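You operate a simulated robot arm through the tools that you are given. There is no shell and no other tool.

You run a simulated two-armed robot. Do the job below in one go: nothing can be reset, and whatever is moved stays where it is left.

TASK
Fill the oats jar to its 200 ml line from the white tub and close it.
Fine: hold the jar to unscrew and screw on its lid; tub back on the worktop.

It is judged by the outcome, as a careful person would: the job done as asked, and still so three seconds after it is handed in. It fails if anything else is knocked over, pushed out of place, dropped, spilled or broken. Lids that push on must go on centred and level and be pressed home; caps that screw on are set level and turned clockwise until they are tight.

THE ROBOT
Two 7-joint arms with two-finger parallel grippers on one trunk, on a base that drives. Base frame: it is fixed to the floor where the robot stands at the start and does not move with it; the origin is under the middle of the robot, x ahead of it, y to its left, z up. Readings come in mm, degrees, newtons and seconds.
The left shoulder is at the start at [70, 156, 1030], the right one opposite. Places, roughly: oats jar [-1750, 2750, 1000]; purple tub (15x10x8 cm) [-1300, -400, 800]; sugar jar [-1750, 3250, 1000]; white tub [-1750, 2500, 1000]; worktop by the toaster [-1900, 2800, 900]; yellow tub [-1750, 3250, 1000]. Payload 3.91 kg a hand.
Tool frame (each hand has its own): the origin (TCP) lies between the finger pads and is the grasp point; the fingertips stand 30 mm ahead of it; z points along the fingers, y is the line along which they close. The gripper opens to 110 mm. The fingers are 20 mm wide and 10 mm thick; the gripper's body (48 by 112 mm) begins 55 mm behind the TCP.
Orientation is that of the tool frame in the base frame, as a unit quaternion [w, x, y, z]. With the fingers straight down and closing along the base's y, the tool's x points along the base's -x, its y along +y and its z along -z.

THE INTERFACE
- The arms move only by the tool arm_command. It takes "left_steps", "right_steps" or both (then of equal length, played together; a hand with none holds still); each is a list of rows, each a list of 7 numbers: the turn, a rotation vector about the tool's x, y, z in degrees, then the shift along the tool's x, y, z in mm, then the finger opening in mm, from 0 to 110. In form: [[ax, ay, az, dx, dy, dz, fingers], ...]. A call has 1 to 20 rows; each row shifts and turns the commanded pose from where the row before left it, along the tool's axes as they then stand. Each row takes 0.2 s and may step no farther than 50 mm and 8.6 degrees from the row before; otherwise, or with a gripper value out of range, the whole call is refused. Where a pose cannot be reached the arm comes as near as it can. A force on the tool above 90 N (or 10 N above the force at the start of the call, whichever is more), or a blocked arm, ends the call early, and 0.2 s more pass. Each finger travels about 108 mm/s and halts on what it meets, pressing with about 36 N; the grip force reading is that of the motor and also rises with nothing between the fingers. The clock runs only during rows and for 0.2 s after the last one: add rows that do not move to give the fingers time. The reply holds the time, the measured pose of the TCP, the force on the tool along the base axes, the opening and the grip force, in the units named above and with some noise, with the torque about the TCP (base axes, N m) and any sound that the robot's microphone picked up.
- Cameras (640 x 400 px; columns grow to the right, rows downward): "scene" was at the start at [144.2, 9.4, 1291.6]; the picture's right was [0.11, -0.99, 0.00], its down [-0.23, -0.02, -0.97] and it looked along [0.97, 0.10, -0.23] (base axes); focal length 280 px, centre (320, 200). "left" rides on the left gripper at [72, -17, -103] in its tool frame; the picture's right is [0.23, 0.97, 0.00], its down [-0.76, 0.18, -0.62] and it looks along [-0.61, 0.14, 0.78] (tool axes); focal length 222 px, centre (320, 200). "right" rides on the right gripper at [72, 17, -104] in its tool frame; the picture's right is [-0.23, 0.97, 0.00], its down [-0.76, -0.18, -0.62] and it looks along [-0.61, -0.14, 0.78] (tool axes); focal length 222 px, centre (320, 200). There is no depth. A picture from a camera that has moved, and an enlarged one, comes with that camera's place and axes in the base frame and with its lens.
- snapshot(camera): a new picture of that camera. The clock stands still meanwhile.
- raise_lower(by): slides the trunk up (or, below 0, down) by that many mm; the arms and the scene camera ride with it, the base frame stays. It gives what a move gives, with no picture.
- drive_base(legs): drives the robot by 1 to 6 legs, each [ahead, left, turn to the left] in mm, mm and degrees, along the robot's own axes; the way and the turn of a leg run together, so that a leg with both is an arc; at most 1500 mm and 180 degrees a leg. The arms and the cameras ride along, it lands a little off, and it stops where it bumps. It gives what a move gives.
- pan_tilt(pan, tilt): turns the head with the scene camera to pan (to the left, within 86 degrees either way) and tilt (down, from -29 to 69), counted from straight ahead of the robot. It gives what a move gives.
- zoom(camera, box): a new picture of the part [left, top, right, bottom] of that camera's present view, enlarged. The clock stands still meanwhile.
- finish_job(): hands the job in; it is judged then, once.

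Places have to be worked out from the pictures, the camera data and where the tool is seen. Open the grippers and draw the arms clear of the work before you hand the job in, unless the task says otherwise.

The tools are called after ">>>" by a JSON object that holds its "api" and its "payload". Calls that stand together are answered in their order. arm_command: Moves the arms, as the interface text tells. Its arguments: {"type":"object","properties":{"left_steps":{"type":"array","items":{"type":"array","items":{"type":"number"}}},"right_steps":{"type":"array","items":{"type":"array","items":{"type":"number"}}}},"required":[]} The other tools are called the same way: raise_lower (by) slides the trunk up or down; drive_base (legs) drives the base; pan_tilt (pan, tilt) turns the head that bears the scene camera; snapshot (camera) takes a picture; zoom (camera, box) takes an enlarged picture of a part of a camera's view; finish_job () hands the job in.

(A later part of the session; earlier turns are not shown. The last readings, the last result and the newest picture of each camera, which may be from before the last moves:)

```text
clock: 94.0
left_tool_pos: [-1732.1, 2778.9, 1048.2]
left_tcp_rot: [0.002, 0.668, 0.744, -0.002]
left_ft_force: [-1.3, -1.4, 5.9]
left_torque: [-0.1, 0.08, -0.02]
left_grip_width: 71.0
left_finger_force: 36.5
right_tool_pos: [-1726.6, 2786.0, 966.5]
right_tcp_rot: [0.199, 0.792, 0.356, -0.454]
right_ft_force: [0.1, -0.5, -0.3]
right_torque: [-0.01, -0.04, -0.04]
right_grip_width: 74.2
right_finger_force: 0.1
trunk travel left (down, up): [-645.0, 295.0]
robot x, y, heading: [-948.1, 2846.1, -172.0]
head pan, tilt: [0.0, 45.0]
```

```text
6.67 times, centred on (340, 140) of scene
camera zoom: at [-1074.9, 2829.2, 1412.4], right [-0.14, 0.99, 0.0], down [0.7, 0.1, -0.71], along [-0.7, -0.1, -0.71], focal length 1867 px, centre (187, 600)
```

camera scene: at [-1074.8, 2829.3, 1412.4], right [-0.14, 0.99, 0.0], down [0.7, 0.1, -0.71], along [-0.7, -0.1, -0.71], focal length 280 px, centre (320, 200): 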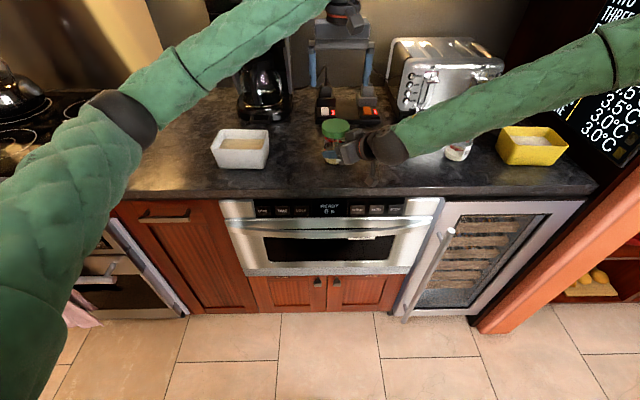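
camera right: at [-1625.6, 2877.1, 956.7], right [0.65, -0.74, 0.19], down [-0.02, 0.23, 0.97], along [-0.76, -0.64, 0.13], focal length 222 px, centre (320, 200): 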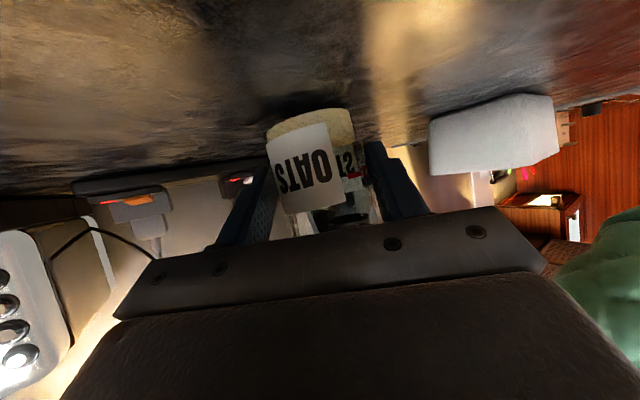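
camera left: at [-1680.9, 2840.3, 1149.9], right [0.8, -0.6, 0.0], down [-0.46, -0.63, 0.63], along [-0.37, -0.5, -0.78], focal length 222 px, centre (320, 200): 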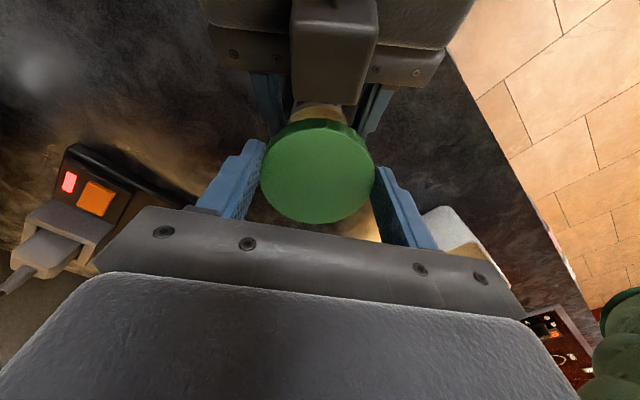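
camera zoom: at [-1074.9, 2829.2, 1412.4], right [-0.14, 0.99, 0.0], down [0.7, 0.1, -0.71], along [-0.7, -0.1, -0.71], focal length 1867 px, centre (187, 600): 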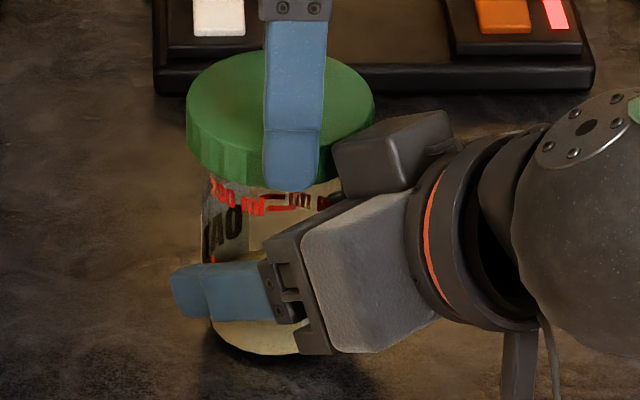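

The jar is now deeper in the right fingers (≈10 mm ahead of TCP). I regrip it with the right hand.

>>> {"api": "arm_command", "payload": {"right_steps": [[0, 0, 0, 0, 1.0, 0, 70], [0, 0, 0, 0, 0, 0, 66], [0, 0, 0, 0, 0, 0, 63], [0, 0, 0, 0, 0, 0, 60], [0, 0, 0, 0, 0, 0, 50], [0, 0, 0, 0, 0, 0, 50], [0, 0, 0, 0, 0, 0, 50]]}}

```text
clock: 95.6
left_tool_pos: [-1732.1, 2779.7, 1049.4]
left_tcp_rot: [0.002, 0.669, 0.743, -0.002]
left_ft_force: [-5.4, 0.9, 4.8]
left_torque: [-0.17, -0.22, 0.04]
left_grip_width: 70.7
left_finger_force: 35.9
right_tool_pos: [-1726.3, 2785.8, 967.1]
right_tcp_rot: [0.199, 0.792, 0.356, -0.455]
right_ft_force: [3.5, -0.6, 0.2]
right_torque: [0.28, 0.56, 0.02]
right_grip_width: 58.0
right_finger_force: 36.4
trunk travel left (down, up): [-645.0, 295.0]
robot x, y, heading: [-942.7, 2845.5, -172.0]
head pan, tilt: [0.0, 45.0]
```

Width 58 again — evidently the true glass diameter (the earlier 60.8 was over the labels). Now I release the lid slightly, rise 90 mm, turn the left hand back 92°, ready for a second stroke.

>>> {"api": "arm_command", "payload": {"left_steps": [[0, 0, 0, 0, 0, 0, 76], [0, 0, 0, 0, 0, 0, 80], [0, 0, 0, 0, 0, 0, 80], [0, 0, 0, 0, 0, -20, 80], [0, 0, 0, 0, 0, -35, 80], [0, 0, 0, 0, 0, -35, 80], [0, 0, 8.4, 0, 0, 0, 90], [0, 0, 8.4, 0, 0, 0, 100], [0, 0, 8.4, 0, 0, 0, 100], [0, 0, 8.4, 0, 0, 0, 100], [0, 0, 8.4, 0, 0, 0, 100], [0, 0, 8.4, 0, 0, 0, 100], [0, 0, 8.4, 0, 0, 0, 100], [0, 0, 8.4, 0, 0, 0, 100], [0, 0, 8.4, 0, 0, 0, 100], [0, 0, 8.4, 0, 0, 0, 100], [0, 0, 8.4, 0, 0, 0, 100], [0, 0, 0, 0, 0, 0, 100]]}}

>>> {"api": "snapshot", "payload": {"camera": "left"}}

>>> {"api": "zoom", "payload": {"camera": "scene", "box": [280, 80, 400, 190]}}

```text
clock: 99.4
left_tool_pos: [-1732.6, 2779.0, 1140.8]
left_tcp_rot: [0.001, 1.0, 0.031, -0.001]
left_ft_force: [-0.6, 0.1, 0.1]
left_torque: [0.01, -0.01, 0.0]
left_grip_width: 100.1
left_finger_force: 0.0
right_tool_pos: [-1725.7, 2785.6, 967.4]
right_tcp_rot: [0.199, 0.792, 0.355, -0.455]
right_ft_force: [-0.3, -0.9, -1.0]
right_torque: [0.03, -0.01, 0.0]
right_grip_width: 56.9
right_finger_force: 35.5
trunk travel left (down, up): [-645.0, 295.0]
robot x, y, heading: [-940.5, 2847.1, -172.0]
head pan, tilt: [0.0, 45.0]
```

```text
taken
camera left: at [-1660.7, 2800.5, 1245.2], right [0.29, -0.96, 0.0], down [-0.75, -0.22, 0.62], along [-0.6, -0.18, -0.78], focal length 222 px, centre (320, 200)
```

left: 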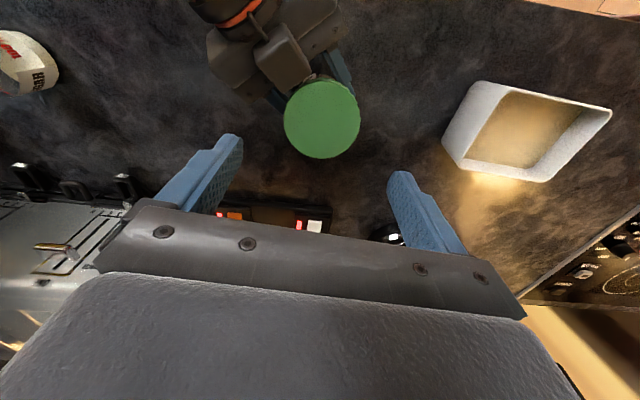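

```text
3.64 times, centred on (340, 135) of scene
camera zoom: at [-1075.3, 2829.2, 1412.4], right [-0.14, 0.99, 0.0], down [0.7, 0.1, -0.71], along [-0.7, -0.1, -0.71], focal length 1018 px, centre (247, 436)
```

zoom: 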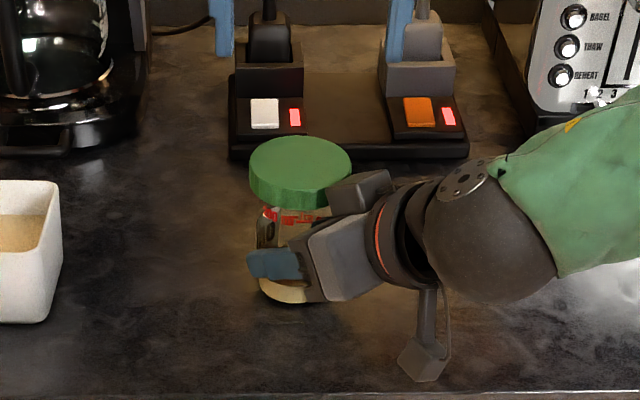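

Left hand is back over the lid (offset ≈[2.8, 0.4] in its tool axes). The right grip reads 56.9, so I check the jar's seating in the right hand.

>>> {"api": "zoom", "payload": {"camera": "right", "box": [200, 80, 460, 260]}}

>>> {"api": "zoom", "payload": {"camera": "left", "box": [230, 0, 430, 170]}}

>>> {"api": "zoom", "payload": {"camera": "scene", "box": [305, 110, 375, 170]}}

```text
2.22 times, centred on (330, 170) of right
camera zoom: at [-1630.1, 2868.6, 956.5], right [0.65, -0.74, 0.19], down [-0.03, 0.23, 0.97], along [-0.76, -0.64, 0.13], focal length 494 px, centre (298, 267)
```

zoom: 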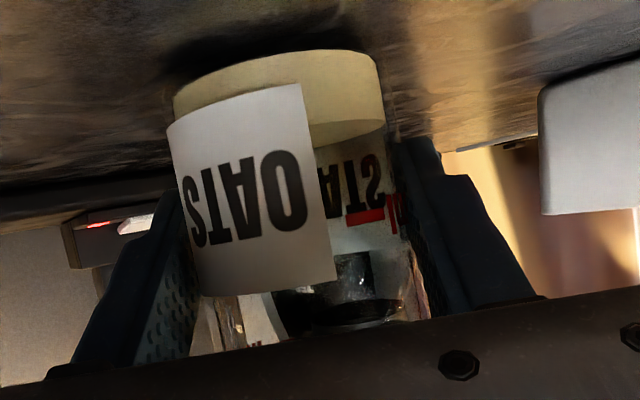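

```text
2.35 times, centred on (330, 85) of left
camera zoom: at [-1660.7, 2800.5, 1245.2], right [0.29, -0.96, 0.0], down [-0.75, -0.22, 0.62], along [-0.6, -0.18, -0.78], focal length 523 px, centre (296, 471)
```

zoom: 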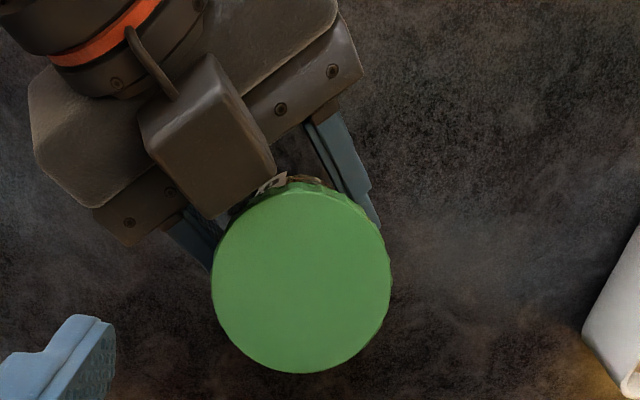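

```text
6.67 times, centred on (340, 140) of scene
camera zoom: at [-1075.3, 2829.2, 1412.4], right [-0.14, 0.99, 0.0], down [0.7, 0.1, -0.71], along [-0.7, -0.1, -0.71], focal length 1867 px, centre (187, 600)
```

zoom: 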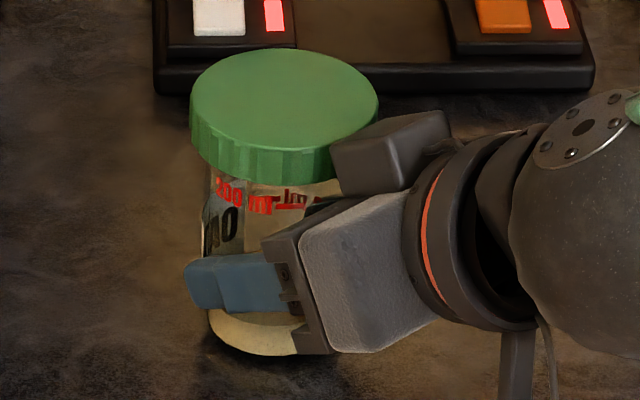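

The jar is held well. Left hand goes down again on the lid (corrected by 2.5 mm) with fingers at 90 mm, then closes.

>>> {"api": "arm_command", "payload": {"left_steps": [[0, 0, 0, 2.5, 0.4, 0, 90], [0, 0, 0, 0, 0, 35, 90], [0, 0, 0, 0, 0, 35, 90], [0, 0, 0, 0, 0, 21, 90], [0, 0, 0, 0, 0, 0, 84], [0, 0, 0, 0, 0, 0, 79], [0, 0, 0, 0, 0, 0, 76], [0, 0, 0, 0, 0, 0, 73], [0, 0, 0, 0, 0, 0, 62], [0, 0, 0, 0, 0, 0, 62], [0, 0, 0, 0, 0, 0, 62]]}}

>>> {"api": "zoom", "payload": {"camera": "left", "box": [160, 60, 480, 260]}}

```text
clock: 101.8
left_tool_pos: [-1730.7, 2775.9, 1046.9]
left_tcp_rot: [0.002, 0.999, 0.033, -0.001]
left_ft_force: [0.3, -2.2, 0.2]
left_torque: [-0.1, 0.0, -0.03]
left_grip_width: 68.9
left_finger_force: 35.1
right_tool_pos: [-1726.3, 2785.3, 967.4]
right_tcp_rot: [0.2, 0.792, 0.356, -0.454]
right_ft_force: [-0.1, 2.7, 0.0]
right_torque: [-0.05, -0.03, 0.0]
right_grip_width: 56.8
right_finger_force: 36.0
trunk travel left (down, up): [-645.0, 295.0]
robot x, y, heading: [-942.5, 2847.6, -172.1]
head pan, tilt: [0.0, 45.0]
```

```text
2.00 times, centred on (320, 160) of left
camera zoom: at [-1658.3, 2798.4, 1152.6], right [0.29, -0.96, 0.0], down [-0.75, -0.22, 0.62], along [-0.6, -0.18, -0.78], focal length 444 px, centre (320, 280)
```

zoom: 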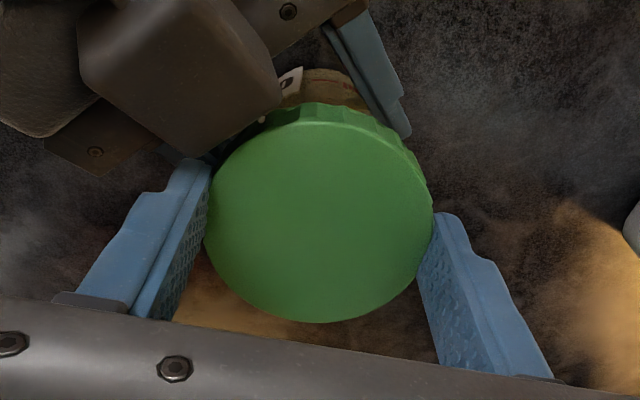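

Gripped again with little side force. Second counter-clockwise stroke: 6 × 8° first, with 0.3 mm lift per row.

>>> {"api": "arm_command", "payload": {"left_steps": [[0, 0, -8, 0, 0, -0.2, 62], [0, 0, -8, 0, 0, -0.3, 62], [0, 0, -8, 0, 0, -0.3, 62], [0, 0, -8, 0, 0, -0.3, 62], [0, 0, -8, 0, 0, -0.3, 62], [0, 0, -8, 0, 0, -0.3, 62], [0, 0, 0, 0, 0, 0, 62]]}}

```text
clock: 103.4
left_tool_pos: [-1730.3, 2777.8, 1051.0]
left_tcp_rot: [0.001, 0.9, 0.437, -0.001]
left_ft_force: [-17.7, 4.8, -18.2]
left_torque: [0.38, 0.86, -0.07]
left_grip_width: 68.8
left_finger_force: 35.8
right_tool_pos: [-1725.3, 2784.4, 968.0]
right_tcp_rot: [0.2, 0.791, 0.357, -0.455]
right_ft_force: [17.8, -5.3, 17.7]
right_torque: [0.01, 0.71, 0.21]
right_grip_width: 56.9
right_finger_force: 36.1
trunk travel left (down, up): [-645.0, 295.0]
robot x, y, heading: [-943.9, 2848.3, -171.8]
head pan, tilt: [0.0, 45.0]
```

Lift outran the thread a little (−18 N). I ease down 1.5 mm, nudge forward 2 mm, and continue the turn by 40°.

>>> {"api": "arm_command", "payload": {"left_steps": [[0, 0, 0, -1.4, -1.4, 1.5, 62], [0, 0, -8, 0, 0, 0, 62], [0, 0, -8, 0, 0, -0.1, 62], [0, 0, -8, 0, 0, 0, 62], [0, 0, -8, 0, 0, -0.1, 62], [0, 0, -8, 0, 0, 0, 62], [0, 0, 0, 0, 0, 0, 62]]}}

>>> {"api": "zoom", "payload": {"camera": "scene", "box": [305, 110, 375, 170]}}

```text
clock: 105.0
left_tool_pos: [-1732.6, 2778.4, 1050.7]
left_tcp_rot: [0.001, 0.696, 0.718, -0.002]
left_ft_force: [-5.7, 22.2, 1.9]
left_torque: [0.8, 0.2, -0.02]
left_grip_width: 68.4
left_finger_force: 35.6
right_tool_pos: [-1725.8, 2784.6, 967.4]
right_tcp_rot: [0.199, 0.792, 0.355, -0.455]
right_ft_force: [5.1, -22.8, -2.1]
right_torque: [1.04, 0.25, 0.24]
right_grip_width: 56.9
right_finger_force: 36.4
trunk travel left (down, up): [-645.0, 295.0]
robot x, y, heading: [-941.3, 2848.0, -172.2]
head pan, tilt: [0.0, 45.0]
```

```text
6.67 times, centred on (340, 140) of scene
camera zoom: at [-1075.3, 2829.2, 1412.4], right [-0.14, 0.99, 0.0], down [0.7, 0.1, -0.71], along [-0.7, -0.1, -0.71], focal length 1867 px, centre (187, 600)
```

zoom: 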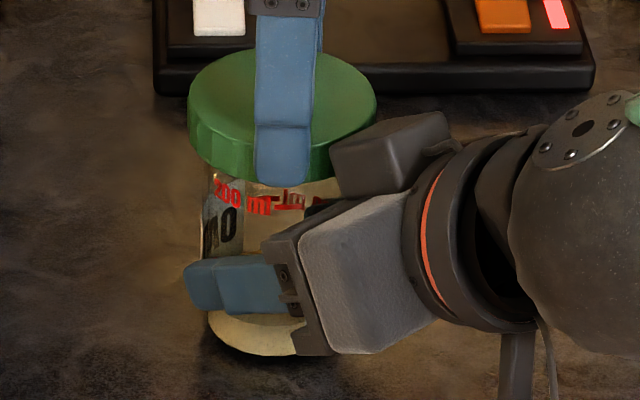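

The jar did not turn and the torque is tiny. I test-lift 3 mm again.

>>> {"api": "arm_command", "payload": {"left_steps": [[0, 0, 0, 0, 0, -1.5, 62], [0, 0, 0, 0, 0, -1.5, 62], [0, 0, 0, 0, 0, 0, 62], [0, 0, 0, 0, 0, 0, 62]]}}

```text
clock: 106.0
left_tool_pos: [-1732.0, 2779.0, 1053.1]
left_tcp_rot: [0.0, 0.696, 0.718, -0.002]
left_ft_force: [-18.9, 2.1, -13.4]
left_torque: [0.06, 0.74, -0.08]
left_grip_width: 68.2
left_finger_force: 36.5
right_tool_pos: [-1726.0, 2786.7, 966.9]
right_tcp_rot: [0.2, 0.792, 0.356, -0.455]
right_ft_force: [19.7, -1.7, 12.6]
right_torque: [0.04, 0.96, 0.22]
right_grip_width: 56.8
right_finger_force: 35.7
trunk travel left (down, up): [-645.0, 295.0]
robot x, y, heading: [-945.9, 2849.3, -171.9]
head pan, tilt: [0.0, 45.0]
```

Still threaded. I undo the lift, release, rise, turn back and prepare a third stroke.

>>> {"api": "arm_command", "payload": {"left_steps": [[0, 0, 0, 0, 0, 1.5, 62], [0, 0, 0, 0, 0, 1.5, 66], [0, 0, 0, 0, 0, 0, 75], [0, 0, 0, 0, 0, 0, 79], [0, 0, 0, 0, 0, 0, 79], [0, 0, 0, 0, 0, -20, 79], [0, 0, 0, 0, 0, -35, 80], [0, 0, 0, 0, 0, -35, 80], [0, 0, 8.2, 0, 0, 0, 90], [0, 0, 8.2, 0, 0, 0, 90], [0, 0, 8.2, 0, 0, 0, 90], [0, 0, 8.2, 0, 0, 0, 90], [0, 0, 8.2, 0, 0, 0, 90], [0, 0, 8.2, 0, 0, 0, 90], [0, 0, 8.2, 0, 0, 0, 90], [0, 0, 8.2, 0, 0, 0, 90], [0, 0, 8.2, 0, 0, 0, 90], [0, 0, 8.2, 0, 0, 0, 90], [0, 0, 8.2, 0, 0, 0, 90], [0, 0, 0, 0, 0, 0, 90]]}}

>>> {"api": "zoom", "payload": {"camera": "left", "box": [230, 40, 430, 170]}}

>>> {"api": "zoom", "payload": {"camera": "scene", "box": [305, 110, 375, 170]}}

```text
clock: 110.2
left_tool_pos: [-1731.9, 2778.3, 1139.3]
left_tcp_rot: [0.002, 1.0, 0.012, 0.0]
left_ft_force: [0.4, -0.5, 0.5]
left_torque: [0.03, 0.0, -0.02]
left_grip_width: 89.8
left_finger_force: 0.0
right_tool_pos: [-1726.4, 2785.2, 967.6]
right_tcp_rot: [0.198, 0.792, 0.355, -0.455]
right_ft_force: [-0.6, 0.4, -0.3]
right_torque: [0.0, 0.0, 0.01]
right_grip_width: 56.8
right_finger_force: 35.8
trunk travel left (down, up): [-645.0, 295.0]
robot x, y, heading: [-943.6, 2845.5, -172.1]
head pan, tilt: [0.0, 45.0]
```

```text
3.08 times, centred on (330, 105) of left
camera zoom: at [-1658.9, 2797.2, 1243.5], right [0.25, -0.97, 0.0], down [-0.76, -0.19, 0.62], along [-0.6, -0.16, -0.78], focal length 684 px, centre (289, 492)
```

zoom: 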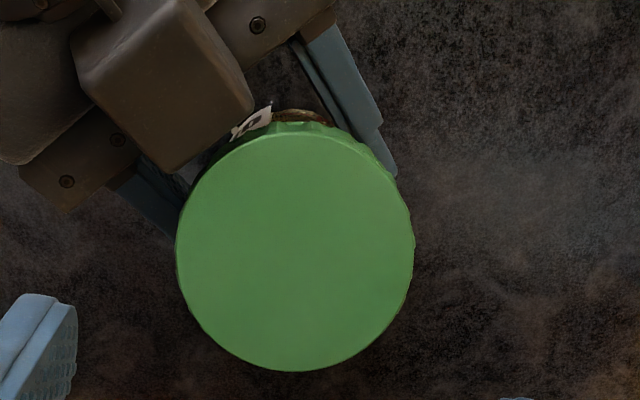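

```text
6.67 times, centred on (340, 140) of scene
camera zoom: at [-1075.3, 2829.2, 1412.4], right [-0.14, 0.99, 0.0], down [0.7, 0.1, -0.71], along [-0.7, -0.1, -0.71], focal length 1867 px, centre (187, 600)
```

zoom: 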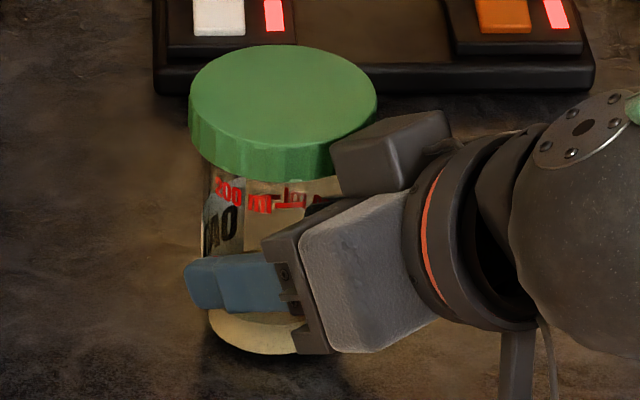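

The lid has risen ~2 mm more relative to the marks, so it is unscrewing. Third stroke: lower, grip, turn 96° counter-clockwise with gentle lift.

>>> {"api": "arm_command", "payload": {"left_steps": [[0, 0, 0, 1.2, 0.5, 0, 88], [0, 0, 0, 0, 0, 35, 88], [0, 0, 0, 0, 0, 35, 88], [0, 0, 0, 0, 0, 19, 88], [0, 0, 0, 0, 0, 0, 82], [0, 0, 0, 0, 0, 0, 78], [0, 0, 0, 0, 0, 0, 74], [0, 0, 0, 0, 0, 0, 62], [0, 0, 0, 0, 0, 0, 62], [0, 0, 0, 0, 0, 0, 62], [0, 0, -8, 0, 0, -0.2, 62], [0, 0, -8, 0, 0, -0.2, 62], [0, 0, -8, 0, 0, -0.2, 62], [0, 0, -8, 0, 0, -0.2, 62], [0, 0, -8, 0, 0, -0.2, 62], [0, 0, -8, 0, 0, -0.2, 62], [0, 0, 0, 0, 0, 0, 62]]}}

```text
clock: 113.8
left_tool_pos: [-1730.5, 2779.9, 1051.3]
left_tcp_rot: [0.0, 0.908, 0.419, -0.001]
left_ft_force: [-14.9, -3.6, -18.3]
left_torque: [0.17, 0.99, -0.05]
left_grip_width: 67.0
left_finger_force: 36.3
right_tool_pos: [-1724.7, 2784.0, 967.3]
right_tcp_rot: [0.2, 0.791, 0.357, -0.455]
right_ft_force: [14.3, 3.6, 16.6]
right_torque: [-0.61, 0.31, 0.12]
right_grip_width: 57.1
right_finger_force: 35.9
trunk travel left (down, up): [-645.0, 295.0]
robot x, y, heading: [-947.4, 2848.6, -171.8]
head pan, tilt: [0.0, 45.0]
```

Force is −18 N vertical again. I check the finger seating on the lid before finishing the stroke.

>>> {"api": "zoom", "payload": {"camera": "left", "box": [160, 60, 480, 260]}}

>>> {"api": "zoom", "payload": {"camera": "scene", "box": [295, 90, 385, 170]}}

```text
2.00 times, centred on (320, 160) of left
camera zoom: at [-1695.6, 2844.8, 1155.6], right [0.89, -0.46, 0.0], down [-0.36, -0.69, 0.63], along [-0.29, -0.56, -0.78], focal length 444 px, centre (320, 280)
```

zoom: 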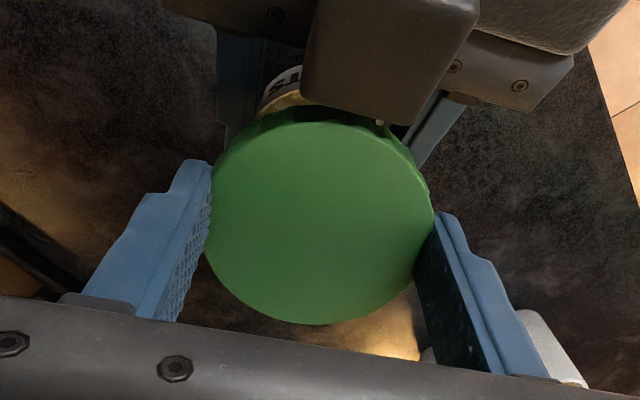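

```text
5.00 times, centred on (340, 130) of scene
camera zoom: at [-1075.2, 2829.2, 1412.4], right [-0.14, 0.99, 0.0], down [0.7, 0.1, -0.71], along [-0.7, -0.1, -0.71], focal length 1400 px, centre (220, 550)
```

zoom: 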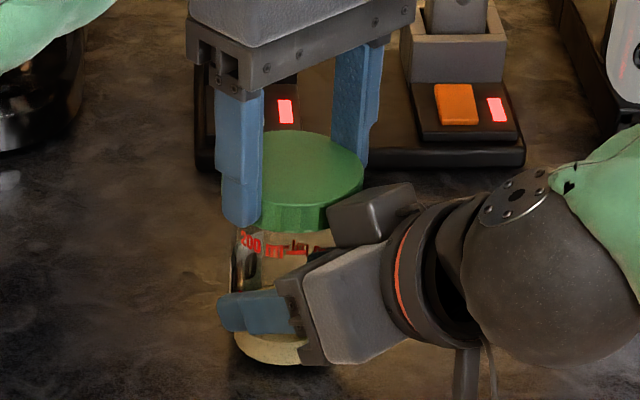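

Seating is good. I ease down 1 mm, and turn the remaining 48°.

>>> {"api": "arm_command", "payload": {"left_steps": [[0, 0, 0, -1.0, -1.0, 1.0, 62], [0, 0, -8, 0, 0, 0, 62], [0, 0, -8, 0, 0, -0.2, 62], [0, 0, -8, 0, 0, -0.2, 62], [0, 0, -8, 0, 0, -0.2, 62], [0, 0, -8, 0, 0, -0.2, 62], [0, 0, -8, 0, 0, -0.2, 62], [0, 0, 0, 0, 0, 0, 62]]}}

>>> {"api": "arm_command", "payload": {"left_steps": [[0, 0, 0, 0, 0, -2, 62], [0, 0, 0, 0, 0, -1, 62], [0, 0, 0, 0, 0, 0, 62], [0, 0, 0, 0, 0, 0, 62]]}}

>>> {"api": "zoom", "payload": {"camera": "scene", "box": [305, 110, 375, 170]}}

```text
clock: 115.6
left_tool_pos: [-1732.1, 2777.1, 1052.0]
left_tcp_rot: [0.0, 0.658, 0.753, -0.001]
left_ft_force: [-0.4, 3.1, 2.1]
left_torque: [0.12, 0.07, -0.08]
left_grip_width: 66.0
left_finger_force: 36.1
right_tool_pos: [-1725.9, 2786.5, 965.7]
right_tcp_rot: [0.2, 0.792, 0.355, -0.454]
right_ft_force: [0.8, -3.3, -3.0]
right_torque: [0.18, -0.06, 0.11]
right_grip_width: 56.7
right_finger_force: 35.7
trunk travel left (down, up): [-645.0, 295.0]
robot x, y, heading: [-949.7, 2846.9, -172.1]
head pan, tilt: [0.0, 45.0]
```

```text
clock: 116.6
left_tool_pos: [-1731.8, 2776.8, 1055.6]
left_tcp_rot: [0.0, 0.66, 0.752, -0.002]
left_ft_force: [-0.6, 0.0, 0.0]
left_torque: [-0.02, -0.01, -0.03]
left_grip_width: 66.4
left_finger_force: 36.3
right_tool_pos: [-1726.1, 2786.2, 966.5]
right_tcp_rot: [0.199, 0.792, 0.356, -0.455]
right_ft_force: [0.3, 0.3, 0.1]
right_torque: [0.03, 0.0, 0.02]
right_grip_width: 56.9
right_finger_force: 36.0
trunk travel left (down, up): [-645.0, 295.0]
robot x, y, heading: [-947.8, 2846.3, -172.1]
head pan, tilt: [0.0, 45.0]
```

```text
6.67 times, centred on (340, 140) of scene
camera zoom: at [-1075.3, 2829.2, 1412.4], right [-0.14, 0.99, 0.0], down [0.7, 0.1, -0.71], along [-0.7, -0.1, -0.71], focal length 1867 px, centre (187, 600)
```

zoom: 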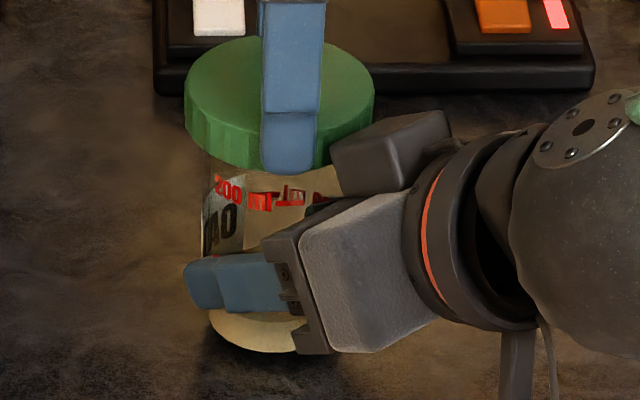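

The lid is free (0 N after lifting). I raise it 60 mm and carry it to a clear spot between tub and jar, about [-1665, 2685], stopping ~25 mm above the worktop.

>>> {"api": "arm_command", "payload": {"left_steps": [[0, 0, 0, 0, 0, -10, 62], [0, 0, 0, 0, 0, -25, 62], [0, 0, 0, 0, 0, -30, 62], [0, 0, 0, -33.3, 18.1, 0, 62], [0, 0, 0, -33.3, 18.1, 0, 62], [0, 0, 0, -33.3, 18.1, 0, 62], [0, 0, 0, 0, 0, 35, 62], [0, 0, 0, 0, 0, 35, 62], [0, 0, 0, 0, 0, 35, 62], [0, 0, 0, 0, 0, 30, 62], [0, 0, 0, 0, 0, 0, 62]]}}

>>> {"api": "snapshot", "payload": {"camera": "scene"}}

>>> {"api": "zoom", "payload": {"camera": "scene", "box": [270, 100, 390, 200]}}

```text
clock: 119.0
left_tool_pos: [-1662.6, 2686.1, 985.5]
left_tcp_rot: [0.001, 0.659, 0.752, -0.001]
left_ft_force: [-0.1, -0.4, 0.2]
left_torque: [-0.03, 0.02, 0.03]
left_grip_width: 66.4
left_finger_force: 36.6
right_tool_pos: [-1726.2, 2785.1, 966.9]
right_tcp_rot: [0.199, 0.792, 0.356, -0.455]
right_ft_force: [0.7, 0.1, -0.7]
right_torque: [0.01, 0.01, 0.01]
right_grip_width: 56.8
right_finger_force: 35.7
trunk travel left (down, up): [-645.0, 295.0]
robot x, y, heading: [-944.9, 2840.7, -171.7]
head pan, tilt: [0.0, 45.0]
```

```text
taken
camera scene: at [-1074.7, 2829.2, 1412.5], right [-0.14, 0.99, 0.0], down [0.7, 0.1, -0.71], along [-0.7, -0.1, -0.71], focal length 280 px, centre (320, 200)
```

scene: 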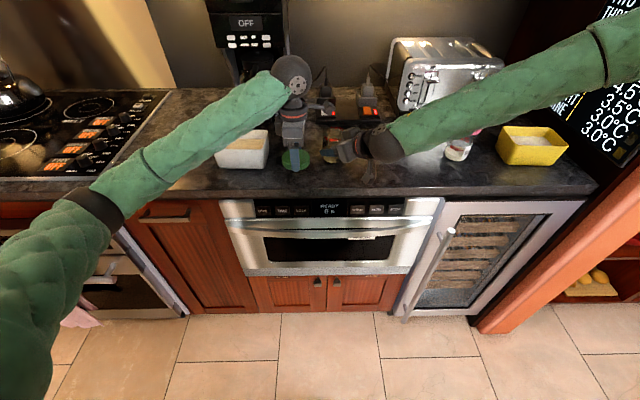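

```text
4.00 times, centred on (330, 150) of scene
camera zoom: at [-1074.7, 2829.2, 1412.5], right [-0.14, 0.99, 0.0], down [0.7, 0.1, -0.71], along [-0.7, -0.1, -0.71], focal length 1120 px, centre (280, 400)
```

zoom: 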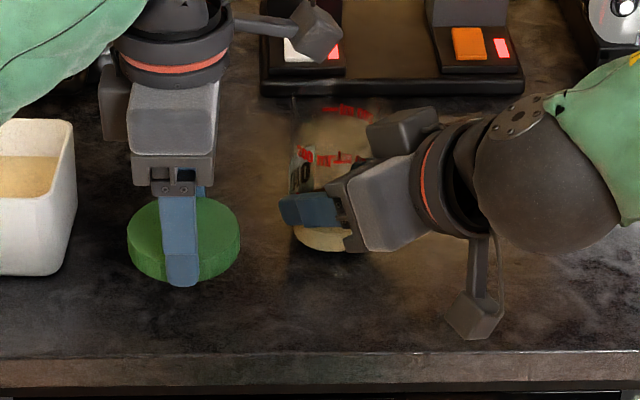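

I lower the lid toward the worktop in small steps, watching the vertical force.

>>> {"api": "arm_command", "payload": {"left_steps": [[0, 0, 0, 0, 0, 10, 62], [0, 0, 0, 0, 0, 8, 62], [0, 0, 0, 0, 0, 4, 62], [0, 0, 0, 0, 0, 2, 62], [0, 0, 0, 0, 0, 0, 62]]}}

>>> {"api": "zoom", "payload": {"camera": "scene", "box": [270, 100, 350, 190]}}

```text
clock: 120.2
left_tool_pos: [-1665.3, 2686.0, 962.1]
left_tcp_rot: [0.001, 0.659, 0.752, 0.0]
left_ft_force: [0.2, 0.5, -0.9]
left_torque: [0.01, 0.04, 0.01]
left_grip_width: 66.3
left_finger_force: 36.0
right_tool_pos: [-1726.1, 2785.2, 966.8]
right_tcp_rot: [0.199, 0.792, 0.356, -0.454]
right_ft_force: [-0.3, -0.1, 0.0]
right_torque: [0.0, -0.02, 0.0]
right_grip_width: 56.5
right_finger_force: 36.1
trunk travel left (down, up): [-645.0, 295.0]
robot x, y, heading: [-945.9, 2849.7, -172.5]
head pan, tilt: [0.0, 45.0]
```

```text
4.44 times, centred on (310, 145) of scene
camera zoom: at [-1075.2, 2829.1, 1412.4], right [-0.14, 0.99, 0.0], down [0.7, 0.1, -0.71], along [-0.7, -0.1, -0.71], focal length 1245 px, centre (364, 444)
```

zoom: 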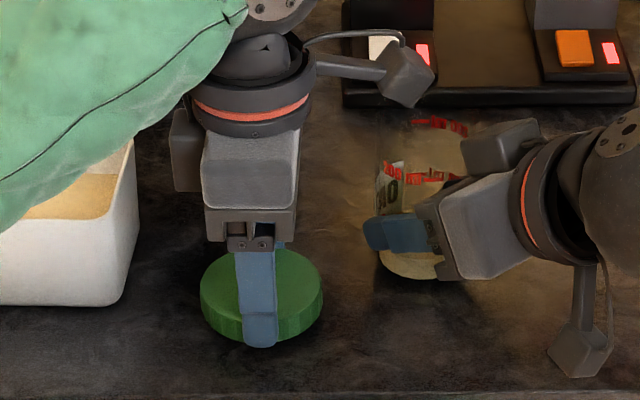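

Not touching yet (z 962). I continue in 1.5 mm steps.

>>> {"api": "arm_command", "payload": {"left_steps": [[0, 0, 0, 0, 0, 1.5, 62], [0, 0, 0, 0, 0, 1.5, 62], [0, 0, 0, 0, 0, 0, 62]]}}

>>> {"api": "arm_command", "payload": {"left_steps": [[0, 0, 0, 0, 0, 1.5, 62], [0, 0, 0, 0, 0, 1, 62], [0, 0, 0, 0, 0, 0, 62]]}}

```text
clock: 121.0
left_tool_pos: [-1665.3, 2685.7, 958.1]
left_tcp_rot: [0.001, 0.659, 0.752, -0.001]
left_ft_force: [0.2, -0.6, 0.3]
left_torque: [0.03, -0.01, 0.0]
left_grip_width: 66.2
left_finger_force: 36.5
right_tool_pos: [-1725.7, 2785.2, 965.4]
right_tcp_rot: [0.199, 0.792, 0.355, -0.455]
right_ft_force: [-0.1, -0.2, -0.1]
right_torque: [0.0, -0.02, 0.0]
right_grip_width: 57.0
right_finger_force: 35.5
trunk travel left (down, up): [-645.0, 295.0]
robot x, y, heading: [-948.5, 2848.5, -172.0]
head pan, tilt: [0.0, 45.0]
```

```text
clock: 121.8
left_tool_pos: [-1665.8, 2686.5, 954.9]
left_tcp_rot: [0.001, 0.659, 0.752, -0.003]
left_ft_force: [-0.6, 0.1, 0.3]
left_torque: [0.02, 0.02, 0.0]
left_grip_width: 66.3
left_finger_force: 35.6
right_tool_pos: [-1725.9, 2785.8, 968.0]
right_tcp_rot: [0.199, 0.792, 0.356, -0.455]
right_ft_force: [-0.6, 0.7, -0.7]
right_torque: [0.02, -0.02, 0.03]
right_grip_width: 56.9
right_finger_force: 36.0
trunk travel left (down, up): [-645.0, 295.0]
robot x, y, heading: [-945.7, 2849.7, -172.3]
head pan, tilt: [0.0, 45.0]
```

Still no contact, so the worktop is a bit lower than I estimated. I go on in small steps.

>>> {"api": "arm_command", "payload": {"left_steps": [[0, 0, 0, 0, 0, 1.5, 62], [0, 0, 0, 0, 0, 1.5, 62], [0, 0, 0, 0, 0, 0, 62]]}}

>>> {"api": "arm_command", "payload": {"left_steps": [[0, 0, 0, 0, 0, 1.5, 62], [0, 0, 0, 0, 0, 1.5, 62], [0, 0, 0, 0, 0, 0, 62]]}}

>>> {"api": "zoom", "payload": {"camera": "scene", "box": [270, 100, 350, 190]}}

```text
clock: 122.6
left_tool_pos: [-1665.5, 2684.8, 952.2]
left_tcp_rot: [0.001, 0.66, 0.752, -0.001]
left_ft_force: [-1.0, 0.0, 5.2]
left_torque: [0.04, -0.1, -0.01]
left_grip_width: 66.2
left_finger_force: 35.8
right_tool_pos: [-1725.4, 2784.9, 967.1]
right_tcp_rot: [0.199, 0.792, 0.356, -0.454]
right_ft_force: [-0.5, -0.8, -1.9]
right_torque: [0.01, -0.01, -0.02]
right_grip_width: 56.8
right_finger_force: 35.9
trunk travel left (down, up): [-645.0, 295.0]
robot x, y, heading: [-946.2, 2844.6, -172.0]
head pan, tilt: [0.0, 45.0]
```

```text
clock: 123.4
left_tool_pos: [-1664.5, 2685.9, 952.7]
left_tcp_rot: [-0.001, 0.659, 0.752, -0.001]
left_ft_force: [-7.6, -3.6, 23.9]
left_torque: [0.28, -0.27, 0.03]
left_grip_width: 66.3
left_finger_force: 36.1
right_tool_pos: [-1726.0, 2784.5, 968.0]
right_tcp_rot: [0.2, 0.791, 0.356, -0.455]
right_ft_force: [0.3, 0.6, -1.0]
right_torque: [0.02, -0.05, -0.01]
right_grip_width: 56.7
right_finger_force: 36.1
trunk travel left (down, up): [-645.0, 295.0]
robot x, y, heading: [-945.0, 2850.0, -172.1]
head pan, tilt: [0.0, 45.0]
```

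```text
4.44 times, centred on (310, 145) of scene
camera zoom: at [-1074.3, 2829.1, 1412.7], right [-0.14, 0.99, 0.0], down [0.7, 0.1, -0.71], along [-0.7, -0.1, -0.71], focal length 1245 px, centre (364, 444)
```

zoom: 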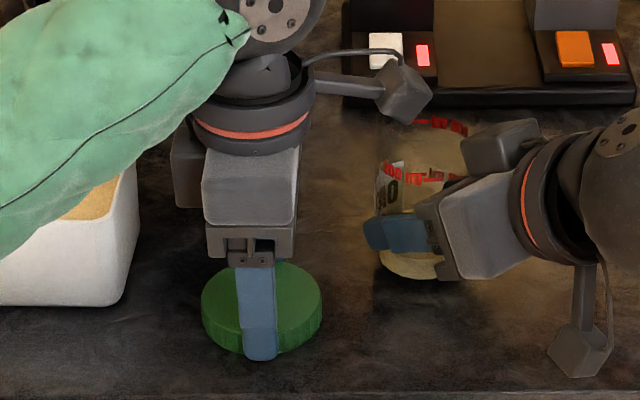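

Contact at TCP z≈952 (worktop ≈ z 921). I back up 2 mm, open to 85 and rise straight up.

>>> {"api": "arm_command", "payload": {"left_steps": [[0, 0, 0, 0, 0, -2, 62], [0, 0, 0, 0, 0, 0, 68], [0, 0, 0, 0, 0, 0, 76], [0, 0, 0, 0, 0, 0, 85], [0, 0, 0, 0, 0, 0, 85], [0, 0, 0, 0, 0, -20, 85], [0, 0, 0, 0, 0, -40, 85], [0, 0, 0, 0, 0, -45, 85], [0, 0, 0, 0, 0, -45, 85], [0, 0, 0, 0, 0, -45, 110], [0, 0, 0, 0, 0, 0, 110]]}}

>>> {"api": "zoom", "payload": {"camera": "scene", "box": [270, 100, 350, 190]}}

>>> {"api": "snapshot", "payload": {"camera": "left"}}

```text
clock: 125.8
left_tool_pos: [-1660.8, 2685.4, 1145.7]
left_tcp_rot: [0.0, 0.659, 0.752, 0.0]
left_ft_force: [0.2, 0.5, 0.5]
left_torque: [0.01, -0.03, 0.0]
left_grip_width: 109.9
left_finger_force: 0.0
right_tool_pos: [-1726.2, 2784.6, 967.2]
right_tcp_rot: [0.2, 0.792, 0.356, -0.454]
right_ft_force: [-0.3, -0.3, -0.7]
right_torque: [0.0, 0.0, -0.04]
right_grip_width: 56.9
right_finger_force: 35.5
trunk travel left (down, up): [-645.0, 295.0]
robot x, y, heading: [-944.4, 2849.8, -171.9]
head pan, tilt: [0.0, 45.0]
```

```text
4.44 times, centred on (310, 145) of scene
camera zoom: at [-1075.9, 2828.7, 1412.2], right [-0.14, 0.99, 0.0], down [0.7, 0.1, -0.71], along [-0.7, -0.1, -0.71], focal length 1245 px, centre (364, 444)
```

zoom: 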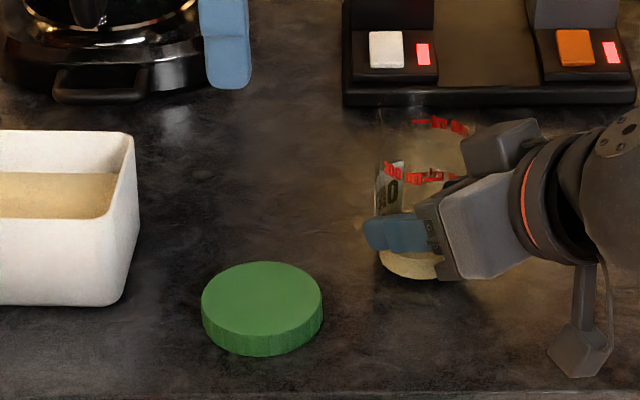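

```text
taken
camera left: at [-1685.2, 2753.6, 1249.2], right [0.94, 0.35, 0.0], down [0.28, -0.73, 0.62], along [0.22, -0.59, -0.78], focal length 222 px, centre (320, 200)
```

left: 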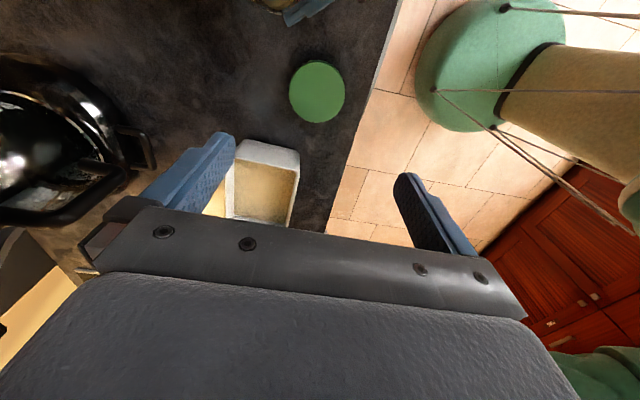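

The lid lies flat at ≈[-1660, 2685]. Next the tub: I will grip it from its left end with the left tool pointing right and pitched 30° (fingers on the two long walls). First I turn the left hand back to neutral and move it left, high above the worktop.

>>> {"api": "arm_command", "payload": {"left_steps": [[0, 0, 8.14, 0, 0, -4, 110], [0, 0, 8.14, 0, 0, 0, 110], [0, 0, 8.14, 0, 0, 0, 110], [0, 0, 8.14, 0, 0, 0, 110], [0, 0, 8.14, 0, 0, 0, 110], [0, 0, 8.14, 0, 0, 0, 110], [0, 0, 8.14, 0, 0, 0, 110], [0, 0, 8.14, 0, 0, 0, 110], [0, 0, 8.14, 0, 0, 0, 110], [0, 0, 8.14, 0, 0, 0, 110], [0, 0, 8.14, 0, 0, 0, 110], [0, 0, 0, -7.3, 39.7, 0, 110], [0, 0, 0, -7.3, 39.7, 0, 110], [0, 0, 0, -7.3, 39.7, 0, 110], [0, 0, 0, -7.3, 39.7, 0, 110], [0, 0, 0, -7.3, 39.7, 0, 110], [0, 0, 0, -7.3, 39.7, 0, 110], [0, 0, 0, -7.3, 39.7, 0, 110], [0, 0, 0, 0, 0, 0, 110]]}}

>>> {"api": "snapshot", "payload": {"camera": "left"}}

>>> {"api": "zoom", "payload": {"camera": "scene", "box": [190, 100, 390, 200]}}

```text
clock: 129.8
left_tool_pos: [-1675.8, 2403.0, 1151.2]
left_tcp_rot: [0.002, 0.998, 0.069, -0.001]
left_ft_force: [0.4, -0.1, 0.3]
left_torque: [0.01, 0.0, 0.04]
left_grip_width: 109.8
left_finger_force: 0.0
right_tool_pos: [-1726.5, 2785.4, 967.0]
right_tcp_rot: [0.201, 0.792, 0.356, -0.454]
right_ft_force: [0.3, 0.8, -0.3]
right_torque: [0.0, -0.06, -0.01]
right_grip_width: 56.9
right_finger_force: 35.5
trunk travel left (down, up): [-645.0, 295.0]
robot x, y, heading: [-944.4, 2849.1, -172.1]
head pan, tilt: [0.0, 45.0]
```

```text
taken
camera left: at [-1605.7, 2430.2, 1256.9], right [0.36, -0.93, 0.0], down [-0.73, -0.28, 0.62], along [-0.58, -0.23, -0.78], focal length 222 px, centre (320, 200)
```

left: 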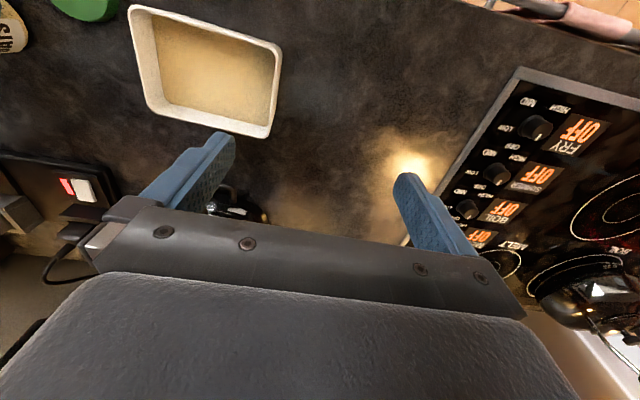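

```text
3.20 times, centred on (290, 150) of scene
camera zoom: at [-1075.6, 2829.8, 1412.3], right [-0.14, 0.99, 0.0], down [0.7, 0.1, -0.71], along [-0.7, -0.1, -0.71], focal length 896 px, centre (416, 360)
```

zoom: 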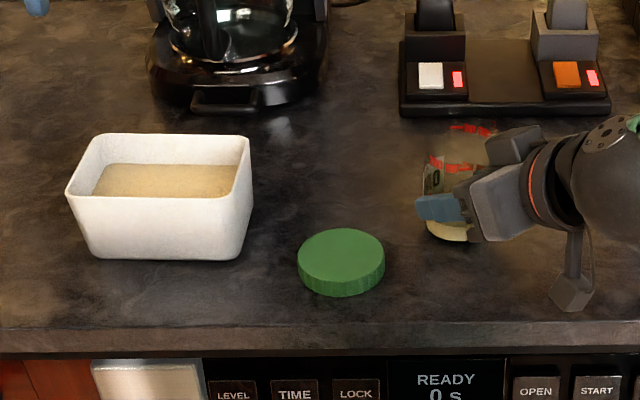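

Tub centre ≈[-1690, 2524.5], long axis heading ≈97°. Now I turn the left hand to point right: yaw +91°, then pitch up 60°, at this height.

>>> {"api": "arm_command", "payload": {"left_steps": [[0, 0, 8.26, 0, 0, 0, 110], [0, 0, 8.26, 0, 0, 0, 110], [0, 0, 8.26, 0, 0, 0, 110], [0, 0, 8.26, 0, 0, 0, 110], [0, 0, 8.26, 0, 0, 0, 110], [0, 0, 8.26, 0, 0, 0, 110], [0, 0, 8.26, 0, 0, 0, 110], [0, 0, 8.26, 0, 0, 0, 110], [0, 0, 8.26, 0, 0, 0, 110], [0, 0, 8.26, 0, 0, 0, 110], [0, 0, 8.26, 0, 0, 0, 110], [0, -7.5, 0, 0, 0, 0, 110], [0, -7.5, 0, 0, 0, 0, 110], [0, -7.5, 0, 0, 0, 0, 110], [0, -7.5, 0, 0, 0, 0, 110], [0, -7.5, 0, 0, 0, 0, 110], [0, -7.5, 0, 0, 0, 0, 110], [0, -7.5, 0, 0, 0, 0, 110], [0, -7.5, 0, 0, 0, 0, 110], [0, 0, 0, 0, 0, 0, 110]]}}

>>> {"api": "snapshot", "payload": {"camera": "scene"}}

>>> {"api": "snapshot", "payload": {"camera": "left"}}

```text
clock: 134.0
left_tool_pos: [-1676.8, 2403.6, 1152.2]
left_tcp_rot: [-0.33, 0.649, -0.574, -0.375]
left_ft_force: [-0.3, -0.5, 0.7]
left_torque: [0.02, 0.01, 0.01]
left_grip_width: 110.0
left_finger_force: 0.0
right_tool_pos: [-1725.2, 2785.0, 967.7]
right_tcp_rot: [0.199, 0.792, 0.356, -0.454]
right_ft_force: [-0.1, 0.0, -1.0]
right_torque: [-0.02, 0.0, 0.0]
right_grip_width: 56.6
right_finger_force: 36.4
trunk travel left (down, up): [-645.0, 295.0]
robot x, y, heading: [-942.6, 2844.9, -172.1]
head pan, tilt: [0.0, 45.0]
```

```text
taken
camera scene: at [-1074.9, 2829.3, 1412.4], right [-0.14, 0.99, 0.0], down [0.7, 0.1, -0.71], along [-0.7, -0.1, -0.71], focal length 280 px, centre (320, 200)
```

scene: 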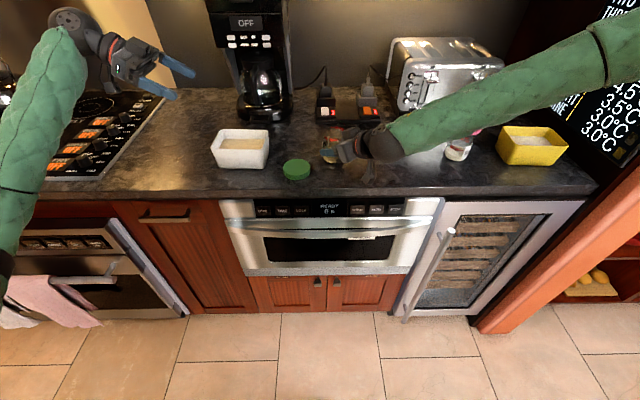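

```text
taken
camera left: at [-1643.4, 2280.5, 1142.0], right [-0.95, -0.23, -0.19], down [-0.15, -0.18, 0.97], along [-0.26, 0.96, 0.13], focal length 222 px, centre (320, 200)
```

left: 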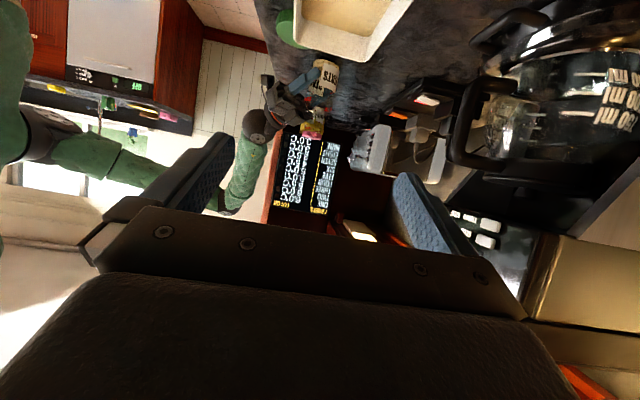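

Pose reached. I lower to the standoff 110 mm back from the tub grip.

>>> {"api": "arm_command", "payload": {"left_steps": [[0, 0, 0, 30.5, -0.5, 16.6, 110], [0, 0, 0, 30.5, -0.5, 16.6, 110], [0, 0, 0, 30.5, -0.5, 16.6, 110], [0, 0, 0, 30.5, -0.5, 16.6, 110], [0, 0, 0, 0, 0, 0, 110]]}}

>>> {"api": "snapshot", "payload": {"camera": "left"}}

>>> {"api": "zoom", "payload": {"camera": "scene", "box": [130, 90, 330, 200]}}

```text
clock: 135.2
left_tool_pos: [-1673.1, 2402.2, 1013.2]
left_tcp_rot: [-0.328, 0.65, -0.575, -0.374]
left_ft_force: [0.2, -1.3, 0.2]
left_torque: [-0.01, 0.0, 0.0]
left_grip_width: 110.1
left_finger_force: 0.1
right_tool_pos: [-1726.5, 2784.0, 967.0]
right_tcp_rot: [0.2, 0.792, 0.356, -0.455]
right_ft_force: [0.3, 1.0, -1.0]
right_torque: [0.0, -0.02, -0.01]
right_grip_width: 56.7
right_finger_force: 36.6
trunk travel left (down, up): [-645.0, 295.0]
robot x, y, heading: [-945.2, 2846.9, -172.2]
head pan, tilt: [0.0, 45.0]
```

```text
taken
camera left: at [-1640.9, 2278.6, 1003.9], right [-0.95, -0.23, -0.19], down [-0.15, -0.18, 0.97], along [-0.26, 0.96, 0.13], focal length 222 px, centre (320, 200)
```

left: 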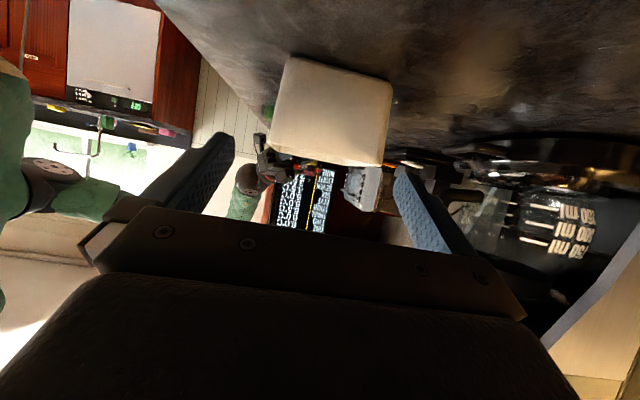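

```text
3.20 times, centred on (230, 145) of scene
camera zoom: at [-1074.9, 2829.2, 1412.4], right [-0.14, 0.99, 0.0], down [0.7, 0.1, -0.71], along [-0.7, -0.1, -0.71], focal length 896 px, centre (608, 376)
```

zoom: 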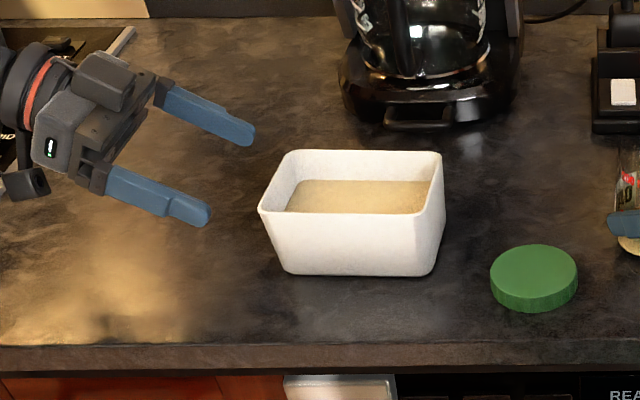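

The tub sits ~4–6 mm toward the wall relative to my line; I correct and advance 75 mm, then check.

>>> {"api": "arm_command", "payload": {"left_steps": [[0, 0, 0, 1, 5.7, 0, 110], [0, 0, 0, 0, 0, 25, 110], [0, 0, 0, 0, 0, 25, 110], [0, 0, 0, 0, 0, 25, 110], [0, 0, 0, 0, 0, 0, 110]]}}

>>> {"api": "snapshot", "payload": {"camera": "left"}}

>>> {"api": "zoom", "payload": {"camera": "scene", "box": [150, 90, 310, 190]}}

```text
clock: 136.4
left_tool_pos: [-1688.3, 2462.7, 973.8]
left_tcp_rot: [-0.329, 0.65, -0.574, -0.375]
left_ft_force: [0.3, -0.1, -1.1]
left_torque: [0.0, -0.03, 0.0]
left_grip_width: 110.0
left_finger_force: 0.1
right_tool_pos: [-1726.1, 2785.5, 967.7]
right_tcp_rot: [0.199, 0.792, 0.355, -0.455]
right_ft_force: [0.5, -0.6, -1.1]
right_torque: [0.03, 0.0, 0.01]
right_grip_width: 56.9
right_finger_force: 36.2
trunk travel left (down, up): [-645.0, 295.0]
robot x, y, heading: [-943.6, 2848.7, -171.9]
head pan, tilt: [0.0, 45.0]
```

```text
taken
camera left: at [-1654.8, 2340.9, 963.7], right [-0.95, -0.23, -0.19], down [-0.15, -0.18, 0.97], along [-0.26, 0.96, 0.13], focal length 222 px, centre (320, 200)
```

left: 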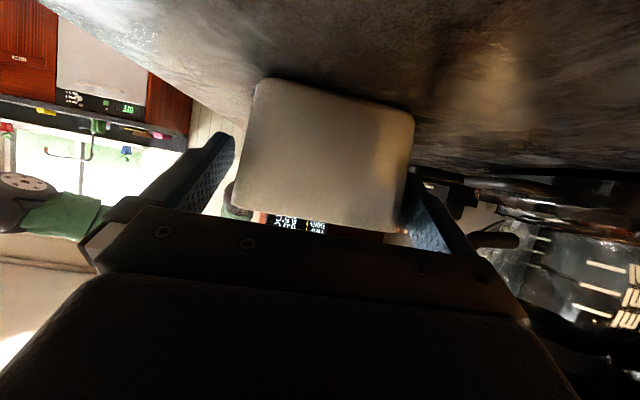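

```text
4.00 times, centred on (230, 140) of scene
camera zoom: at [-1074.9, 2828.7, 1412.4], right [-0.14, 0.99, 0.0], down [0.7, 0.1, -0.71], along [-0.7, -0.1, -0.71], focal length 1120 px, centre (680, 440)
```

zoom: 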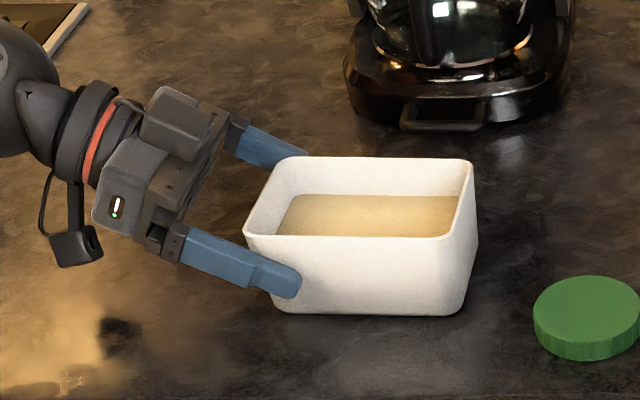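

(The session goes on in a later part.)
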